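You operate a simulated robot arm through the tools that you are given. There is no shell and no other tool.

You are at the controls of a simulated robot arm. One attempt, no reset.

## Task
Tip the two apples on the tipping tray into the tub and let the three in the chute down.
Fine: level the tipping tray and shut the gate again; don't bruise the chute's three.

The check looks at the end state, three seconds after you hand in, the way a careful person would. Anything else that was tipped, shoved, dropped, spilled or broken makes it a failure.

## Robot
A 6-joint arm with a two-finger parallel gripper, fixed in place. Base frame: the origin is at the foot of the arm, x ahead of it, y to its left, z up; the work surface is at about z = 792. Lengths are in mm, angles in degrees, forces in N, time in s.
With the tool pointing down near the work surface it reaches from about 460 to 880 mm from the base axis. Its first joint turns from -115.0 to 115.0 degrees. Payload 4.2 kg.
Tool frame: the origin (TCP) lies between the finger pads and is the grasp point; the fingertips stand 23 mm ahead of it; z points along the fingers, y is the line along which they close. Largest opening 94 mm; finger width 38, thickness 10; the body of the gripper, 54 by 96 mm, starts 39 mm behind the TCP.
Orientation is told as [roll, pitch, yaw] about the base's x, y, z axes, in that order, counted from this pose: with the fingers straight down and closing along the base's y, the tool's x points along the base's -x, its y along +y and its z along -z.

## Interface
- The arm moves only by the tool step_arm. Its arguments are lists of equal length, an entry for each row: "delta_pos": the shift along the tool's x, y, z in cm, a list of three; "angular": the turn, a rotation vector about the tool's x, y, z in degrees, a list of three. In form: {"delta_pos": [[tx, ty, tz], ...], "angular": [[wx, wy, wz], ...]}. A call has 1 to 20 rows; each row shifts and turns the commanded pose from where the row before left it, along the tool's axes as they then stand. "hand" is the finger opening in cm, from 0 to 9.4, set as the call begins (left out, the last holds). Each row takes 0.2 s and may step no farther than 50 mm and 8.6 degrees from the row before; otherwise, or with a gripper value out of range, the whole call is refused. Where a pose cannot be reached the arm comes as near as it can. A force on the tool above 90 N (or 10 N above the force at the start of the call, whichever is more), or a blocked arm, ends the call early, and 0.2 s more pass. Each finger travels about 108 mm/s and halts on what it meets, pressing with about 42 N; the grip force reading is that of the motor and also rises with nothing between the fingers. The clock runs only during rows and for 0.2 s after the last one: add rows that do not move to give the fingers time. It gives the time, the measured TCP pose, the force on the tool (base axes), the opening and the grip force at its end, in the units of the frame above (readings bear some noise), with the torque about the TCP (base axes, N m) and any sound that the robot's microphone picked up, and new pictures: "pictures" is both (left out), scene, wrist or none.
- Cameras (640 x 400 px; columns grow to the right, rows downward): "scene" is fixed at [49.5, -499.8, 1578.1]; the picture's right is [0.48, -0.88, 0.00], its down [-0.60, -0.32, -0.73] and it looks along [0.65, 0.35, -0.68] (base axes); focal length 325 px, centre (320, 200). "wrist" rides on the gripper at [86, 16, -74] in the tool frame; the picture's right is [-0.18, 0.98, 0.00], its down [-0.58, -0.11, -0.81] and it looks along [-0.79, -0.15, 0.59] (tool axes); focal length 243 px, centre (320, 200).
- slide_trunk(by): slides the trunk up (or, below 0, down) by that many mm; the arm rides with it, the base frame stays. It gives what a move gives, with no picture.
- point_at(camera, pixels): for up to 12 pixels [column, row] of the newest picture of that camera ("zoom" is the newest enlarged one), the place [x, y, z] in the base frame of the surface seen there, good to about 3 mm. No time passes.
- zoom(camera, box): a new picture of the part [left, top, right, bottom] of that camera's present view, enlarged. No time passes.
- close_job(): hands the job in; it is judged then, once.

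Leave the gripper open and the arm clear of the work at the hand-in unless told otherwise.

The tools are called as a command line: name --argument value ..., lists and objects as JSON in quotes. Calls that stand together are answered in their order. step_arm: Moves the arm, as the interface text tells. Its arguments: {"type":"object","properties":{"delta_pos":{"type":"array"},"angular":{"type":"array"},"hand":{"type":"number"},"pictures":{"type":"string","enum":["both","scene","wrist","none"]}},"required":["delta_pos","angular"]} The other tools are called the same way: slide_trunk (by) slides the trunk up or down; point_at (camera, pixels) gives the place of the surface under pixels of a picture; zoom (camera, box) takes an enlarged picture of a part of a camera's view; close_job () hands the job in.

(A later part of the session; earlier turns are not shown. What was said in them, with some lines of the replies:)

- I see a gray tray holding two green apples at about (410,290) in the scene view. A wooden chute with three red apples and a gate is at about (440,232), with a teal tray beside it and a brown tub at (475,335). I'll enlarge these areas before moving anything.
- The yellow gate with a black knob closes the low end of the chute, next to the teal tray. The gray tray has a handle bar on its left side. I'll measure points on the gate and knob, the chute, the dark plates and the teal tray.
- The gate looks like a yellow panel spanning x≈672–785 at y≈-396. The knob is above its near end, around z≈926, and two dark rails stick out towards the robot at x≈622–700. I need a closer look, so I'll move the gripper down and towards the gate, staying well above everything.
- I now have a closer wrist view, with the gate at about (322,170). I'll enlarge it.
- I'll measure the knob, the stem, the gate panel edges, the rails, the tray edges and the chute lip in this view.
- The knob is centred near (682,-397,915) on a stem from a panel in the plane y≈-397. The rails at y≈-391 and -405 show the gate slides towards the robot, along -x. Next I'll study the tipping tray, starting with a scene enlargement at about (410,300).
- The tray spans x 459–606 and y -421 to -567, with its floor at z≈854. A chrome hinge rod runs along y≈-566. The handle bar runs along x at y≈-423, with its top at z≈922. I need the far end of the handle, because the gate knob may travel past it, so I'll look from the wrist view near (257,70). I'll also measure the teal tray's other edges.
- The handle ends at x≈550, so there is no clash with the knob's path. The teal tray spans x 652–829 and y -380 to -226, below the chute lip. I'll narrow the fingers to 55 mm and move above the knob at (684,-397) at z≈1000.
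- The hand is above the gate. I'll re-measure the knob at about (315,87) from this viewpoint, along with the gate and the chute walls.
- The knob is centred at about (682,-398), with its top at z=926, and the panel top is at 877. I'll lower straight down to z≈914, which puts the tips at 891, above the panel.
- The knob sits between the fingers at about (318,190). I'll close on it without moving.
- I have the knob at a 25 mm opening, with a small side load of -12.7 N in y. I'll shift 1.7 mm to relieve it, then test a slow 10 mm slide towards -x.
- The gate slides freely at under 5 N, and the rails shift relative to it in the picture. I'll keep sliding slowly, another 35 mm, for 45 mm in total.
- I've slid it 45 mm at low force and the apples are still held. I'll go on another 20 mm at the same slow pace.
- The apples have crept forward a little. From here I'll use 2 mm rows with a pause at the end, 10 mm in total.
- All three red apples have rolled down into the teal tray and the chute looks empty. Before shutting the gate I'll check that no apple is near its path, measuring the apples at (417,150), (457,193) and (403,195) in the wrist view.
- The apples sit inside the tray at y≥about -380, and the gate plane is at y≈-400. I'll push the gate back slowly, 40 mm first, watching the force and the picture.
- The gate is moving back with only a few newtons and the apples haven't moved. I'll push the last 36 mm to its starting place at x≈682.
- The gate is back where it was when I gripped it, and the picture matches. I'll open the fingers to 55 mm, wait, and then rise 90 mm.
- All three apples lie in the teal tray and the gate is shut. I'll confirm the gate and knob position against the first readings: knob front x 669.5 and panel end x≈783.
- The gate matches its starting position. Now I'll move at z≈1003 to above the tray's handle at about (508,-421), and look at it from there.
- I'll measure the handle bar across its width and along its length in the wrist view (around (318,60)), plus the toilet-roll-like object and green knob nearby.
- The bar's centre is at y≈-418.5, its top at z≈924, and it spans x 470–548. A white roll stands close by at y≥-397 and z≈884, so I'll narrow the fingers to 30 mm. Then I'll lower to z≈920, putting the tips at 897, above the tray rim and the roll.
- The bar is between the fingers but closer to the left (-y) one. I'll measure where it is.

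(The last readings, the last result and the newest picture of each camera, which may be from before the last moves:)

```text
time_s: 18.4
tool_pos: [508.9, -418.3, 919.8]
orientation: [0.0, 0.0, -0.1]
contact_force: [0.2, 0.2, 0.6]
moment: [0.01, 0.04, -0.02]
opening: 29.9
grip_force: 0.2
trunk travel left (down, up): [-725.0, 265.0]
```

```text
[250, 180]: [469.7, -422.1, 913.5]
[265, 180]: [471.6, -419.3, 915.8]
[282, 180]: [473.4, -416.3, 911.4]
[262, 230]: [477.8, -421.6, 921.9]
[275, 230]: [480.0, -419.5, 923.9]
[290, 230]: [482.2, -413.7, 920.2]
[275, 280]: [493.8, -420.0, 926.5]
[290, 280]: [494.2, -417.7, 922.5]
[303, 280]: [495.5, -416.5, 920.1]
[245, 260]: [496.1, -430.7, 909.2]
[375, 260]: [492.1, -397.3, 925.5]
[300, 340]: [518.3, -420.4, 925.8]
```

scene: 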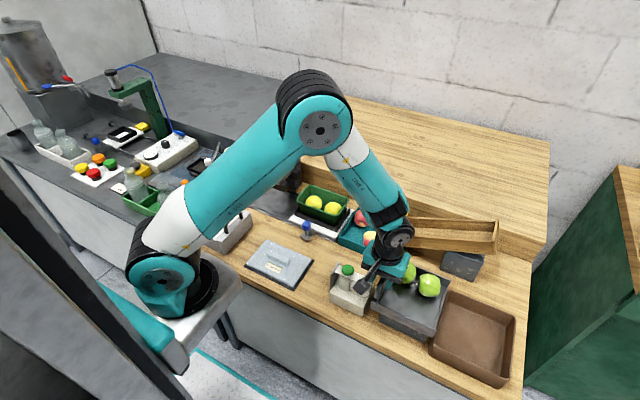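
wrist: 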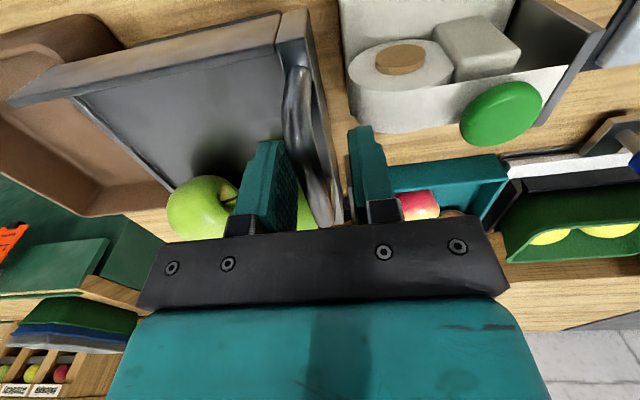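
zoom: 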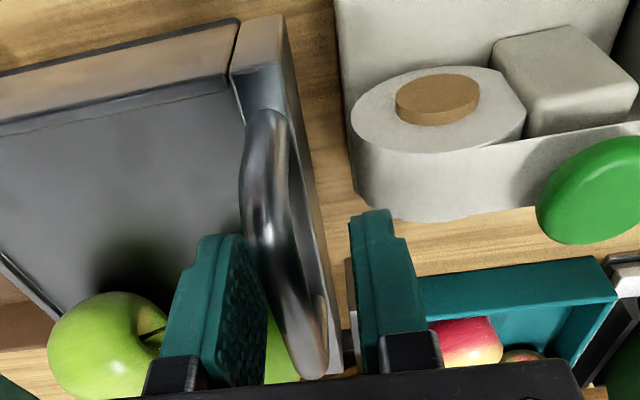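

The bar's centre is at y≈-419, nearly midway between the fingers; the offset was only the camera's angle. I'll close on it.

step_arm --delta_pos '[[0, -0.08, 0], [0, 0, 0], [0, 0, 0]]' --angular '[[0, 0, 0], [0, 0, 0], [0, 0, 0]]' --hand 0.3 --pictures "wrist"

```text
time_s: 19.2
tool_pos: [508.5, -421.1, 919.1]
orientation: [-0.3, -0.1, -0.1]
contact_force: [0.8, -24.0, -4.9]
moment: [-0.07, -0.63, 0.31]
opening: 11.6
grip_force: 45.3
trunk travel left (down, up): [-725.0, 265.0]
```

wrist: 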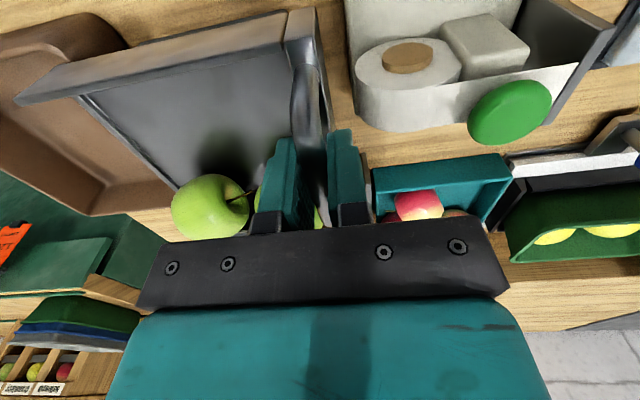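

I have the bar at 11.6 mm with a side load of -24 N, so I'll shift 2.5 mm towards -y to relieve it. Then I'll test the tip with two 3° rows on the arc about the hinge at y=-566, z≈857.

step_arm --delta_pos '[[0, -0.25, 0], [0, 0, 0], [0, -0.35, -0.748], [0, -0.35, -0.748], [0, 0, 0]]' --angular '[[0, 0, 0], [0, 0, 0], [-3, 0, 0], [-3, 0, 0], [0, 0, 0]]'

zoom --camera "scene" --box '[355, 230, 475, 350]'

```text
time_s: 20.4
tool_pos: [508.1, -430.0, 933.4]
orientation: [6.1, 0.1, 0.0]
contact_force: [6.1, -6.0, -7.7]
moment: [0.06, 1.29, 0.02]
opening: 11.5
grip_force: 44.2
trunk travel left (down, up): [-725.0, 265.0]
```

scene: 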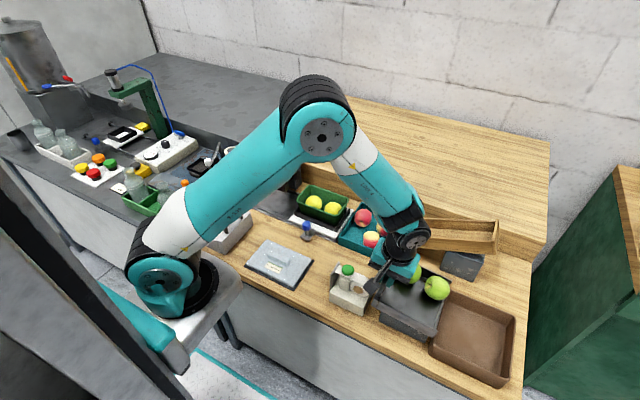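
wrist: 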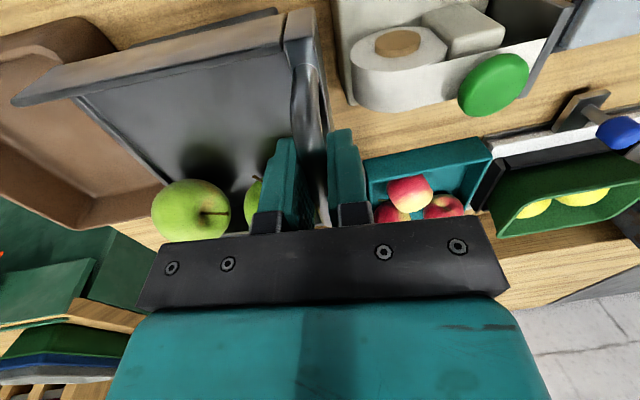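

```text
3.33 times, centred on (415, 290) of scene
```

zoom: 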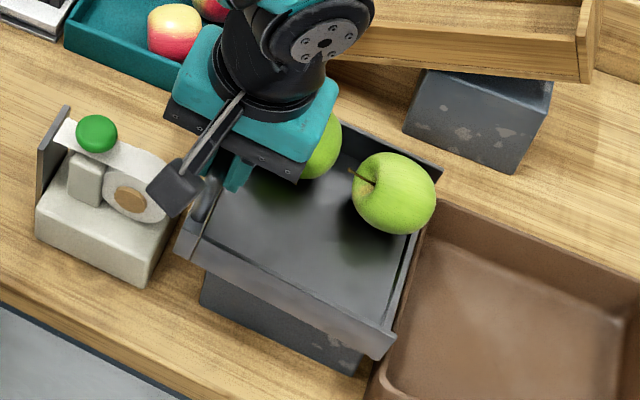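

The tray is tipping about its -y edge, apple 2 has rolled towards the lip, and forces are under 10 N. I'll continue with five 4° rows along the arc.

step_arm --delta_pos '[[0, -0.475, -0.989], [0, -0.475, -0.989], [0, -0.475, -0.989], [0, -0.475, -0.989], [0, -0.475, -0.989], [0, 0, 0]]' --angular '[[-4, 0, 0], [-4, 0, 0], [-4, 0, 0], [-4, 0, 0], [-4, 0, 0], [0, 0, 0]]'

zoom --camera "scene" --box '[355, 230, 535, 390]'

```text
time_s: 21.8
tool_pos: [508.1, -465.9, 975.4]
orientation: [26.1, 0.0, -0.1]
contact_force: [1.4, -12.2, -16.4]
moment: [0.04, -0.81, -0.12]
opening: 11.5
grip_force: 45.0
trunk travel left (down, up): [-725.0, 265.0]
```

scene: 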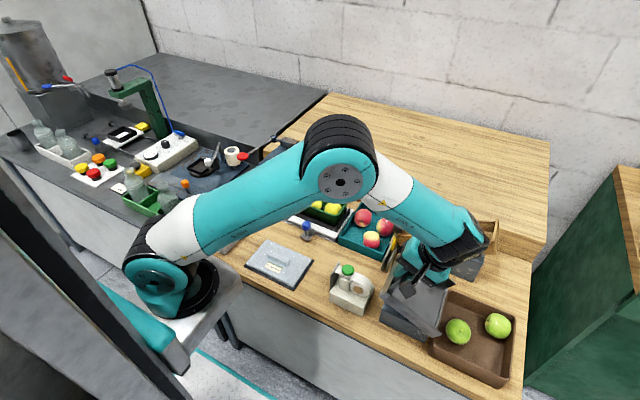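
wrist: 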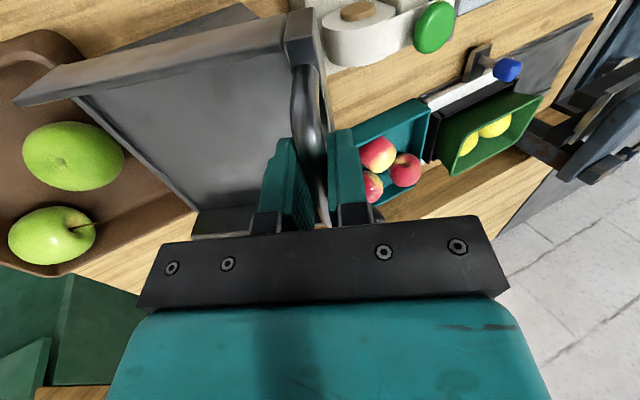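

```text
2.50 times, centred on (445, 310) of scene
```

zoom: 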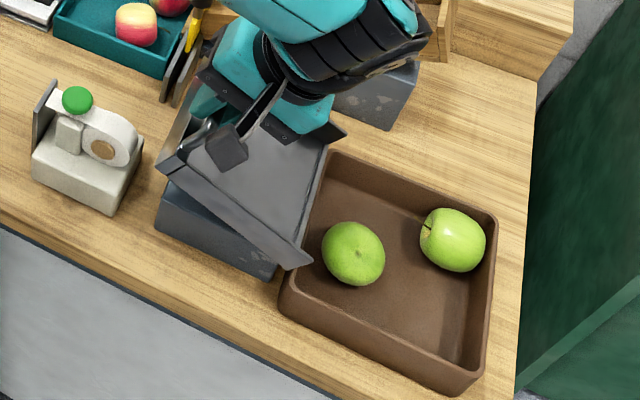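

Both green apples are in the tub, at about (458,331) and (498,325). I'll bring the tray back down along the same arc, starting with the five 4° rows.

step_arm --delta_pos '[[0, 0.404, 1.02], [0, 0.404, 1.02], [0, 0.404, 1.02], [0, 0.404, 1.02], [0, 0.404, 1.02], [0, 0, 0]]' --angular '[[4, 0, 0], [4, 0, 0], [4, 0, 0], [4, 0, 0], [4, 0, 0], [0, 0, 0]]'

```text
time_s: 23.2
tool_pos: [507.1, -429.4, 934.8]
orientation: [6.0, 0.0, 0.0]
contact_force: [-4.4, -3.5, -1.4]
moment: [-0.06, -0.27, -0.11]
opening: 11.0
grip_force: 45.4
trunk travel left (down, up): [-725.0, 265.0]
```

scene: 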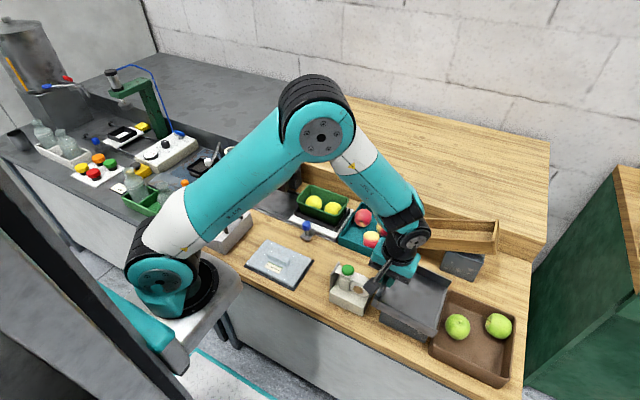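
wrist: 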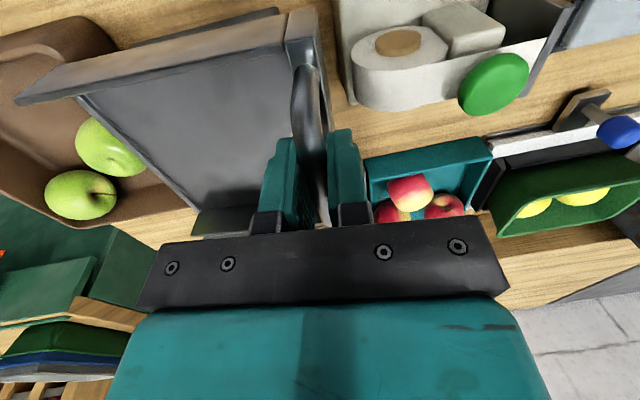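

The tray is at 6° with low forces. I'll do the last 6° more slowly, in four 1.5° rows, down to level.

step_arm --delta_pos '[[0, 0.16, 0.38], [0, 0.16, 0.38], [0, 0.16, 0.38], [0, 0.16, 0.38], [0, 0, 0]]' --angular '[[1.5, 0, 0], [1.5, 0, 0], [1.5, 0, 0], [1.5, 0, 0], [0, 0, 0]]'

zoom --camera "scene" --box '[365, 250, 465, 350]'

```text
time_s: 24.4
tool_pos: [508.0, -421.1, 920.6]
orientation: [0.1, 0.0, 0.0]
contact_force: [-3.1, 6.4, 8.4]
moment: [0.0, 0.73, -0.12]
opening: 11.1
grip_force: 45.3
trunk travel left (down, up): [-725.0, 265.0]
```

scene: 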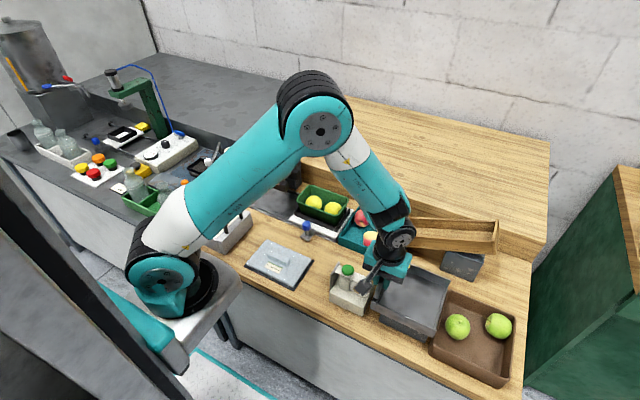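
wrist: 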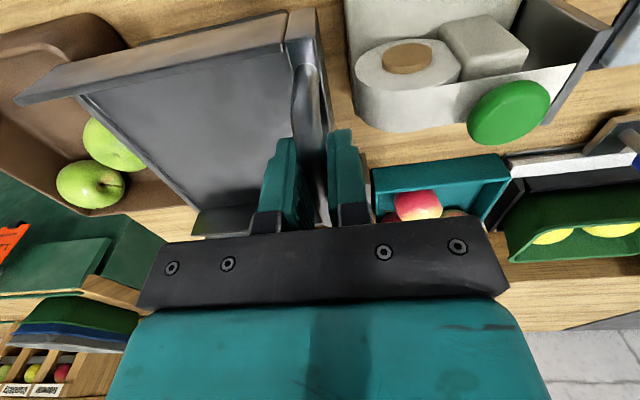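

```text
4.00 times, centred on (415, 300) of scene
```

zoom: 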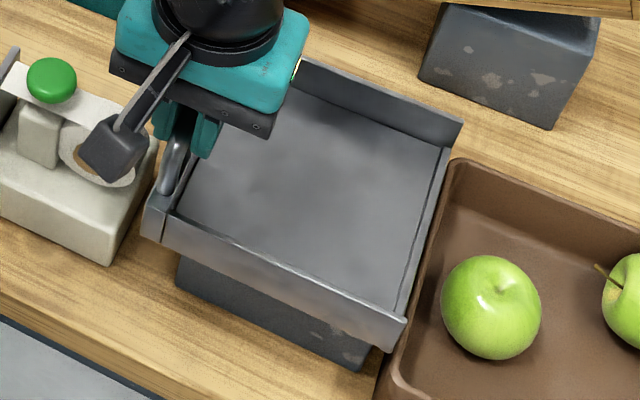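

The tray looks just as it did at the start, and the +8 N upward force shows it is resting on its base. I'll open to 30 mm, pause, and rise straight up.

step_arm --delta_pos '[[0, 0, 0], [0, 0, 0], [0, 0, -1.5], [0, 0, -3], [0, 0, -4.5], [0, 0, -4.5], [0, 0, 0]]' --angular '[[0, 0, 0], [0, 0, 0], [0, 0, 0], [0, 0, 0], [0, 0, 0], [0, 0, 0], [0, 0, 0]]' --hand 3.0

```text
time_s: 26.0
tool_pos: [507.4, -423.9, 1055.6]
orientation: [0.1, 0.1, 0.0]
contact_force: [0.5, 0.2, 0.0]
moment: [0.01, 0.04, 0.02]
opening: 30.0
grip_force: 0.1
trunk travel left (down, up): [-725.0, 265.0]
```

scene: 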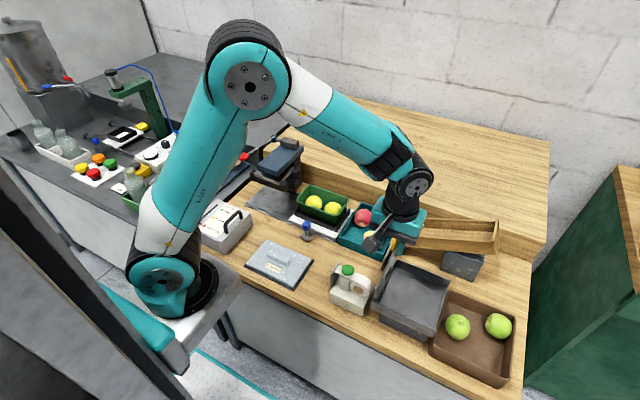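
wrist: 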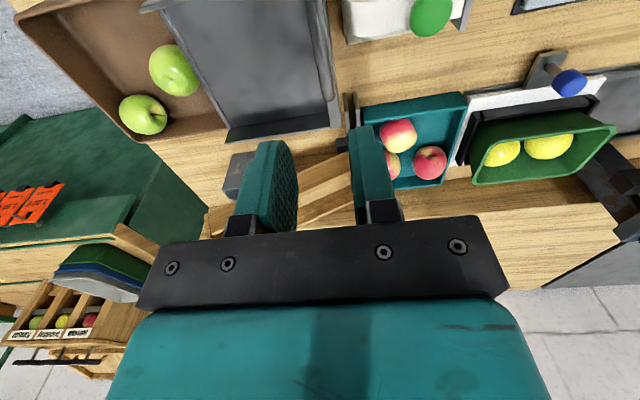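

I've released the handle cleanly. I'll retreat to near the starting pose and open the gripper fully, then check tray level, gate and apples.

step_arm --delta_pos '[[-0.26, 2.9, -2.9], [-0.26, 2.9, -2.9], [-0.26, 2.9, -2.9], [-0.26, 2.9, -2.9], [0, 0, 0], [0, 0, 0]]' --angular '[[0, 0, 0], [0, 0, 0], [0, 0, 0], [0, 0, 0], [0, 0, 0], [0, 0, 0]]' --hand 9.4

zoom --camera "scene" --box '[320, 180, 540, 390]'

zoom --camera "scene" --box '[365, 250, 465, 350]'

point_at --camera "zoom" --pixels '[[205, 85], [180, 150], [190, 115], [172, 215], [400, 322], [460, 122], [300, 220], [250, 150], [390, 270]]'

zoom --camera "scene" --box '[340, 190, 460, 280]'

```text
time_s: 27.4
tool_pos: [518.2, -306.7, 1170.0]
orientation: [0.0, 0.0, 0.0]
contact_force: [-0.2, 0.3, 0.1]
moment: [0.02, -0.01, 0.01]
opening: 94.0
grip_force: 0.1
trunk travel left (down, up): [-725.0, 265.0]
```

scene: 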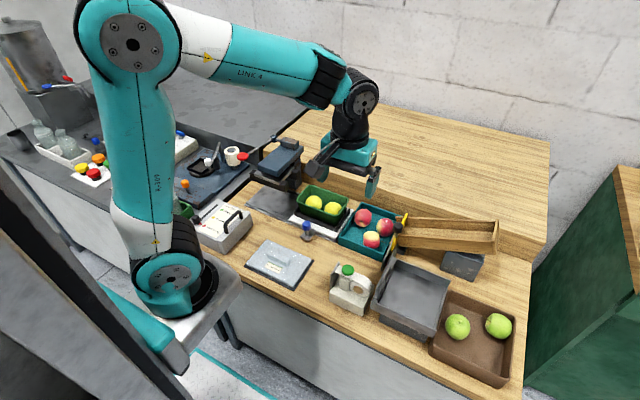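
wrist: 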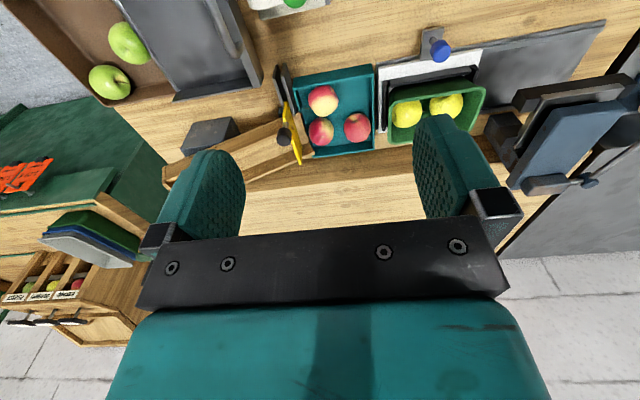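

```text
1.90 times, centred on (430, 285) of scene
```

zoom: 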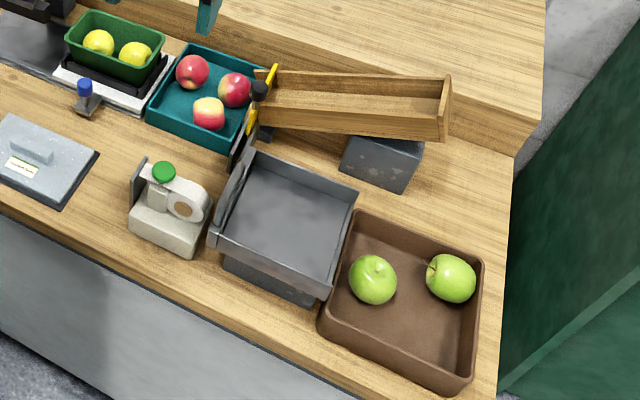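

```text
4.00 times, centred on (415, 300) of scene
```

zoom: 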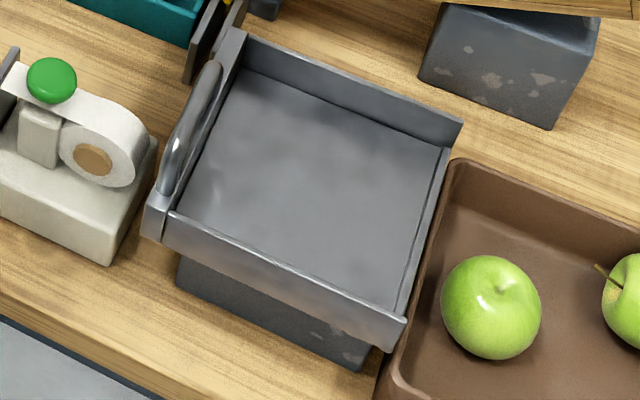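

```text
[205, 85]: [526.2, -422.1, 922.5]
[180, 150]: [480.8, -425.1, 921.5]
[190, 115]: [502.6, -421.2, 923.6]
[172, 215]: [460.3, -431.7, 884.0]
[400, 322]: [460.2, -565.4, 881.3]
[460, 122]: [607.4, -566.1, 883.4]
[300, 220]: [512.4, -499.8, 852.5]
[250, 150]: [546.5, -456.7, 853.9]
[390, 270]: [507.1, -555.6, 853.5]
```

```text
4.44 times, centred on (400, 235) of scene
```

zoom: 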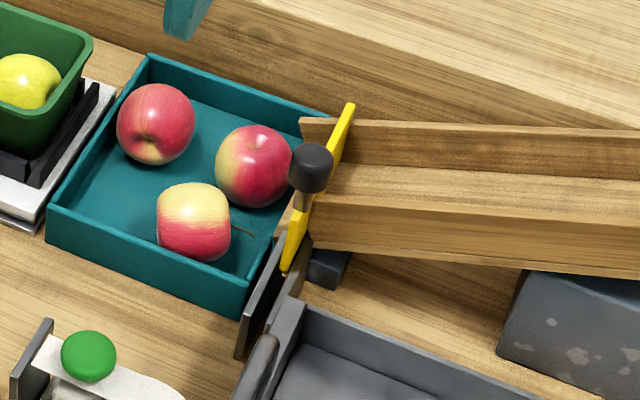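

Everything is where it should be:
- **Tipping tray:** level, with the floor at z≈853 at every point measured, as at the start.
- **Green apples:** both in the tub.
- **Red apples:** all three in the teal tray, with no marks that I can see.
- **Gate:** shut in its original position.
- **Surroundings:** nothing else has moved.

The arm is clear and the gripper is open, so I'm handing in.

close_job

```text
The job is handed in.
```

I finished the job and handed it in; I haven't seen the result of the check.

- **Tipping tray:** both green apples went into the tub. The tray is back to level, with the same height readings as at the start.
- **Chute:** I opened the gate slowly and all three red apples rolled into the teal tray. I saw no marks on them in the camera views, but I had no other way to check for bruising.
- **Gate:** it is shut again in its original position.
- **Surroundings:** nothing else moved that I could see. The arm is back near its starting pose with the gripper open.
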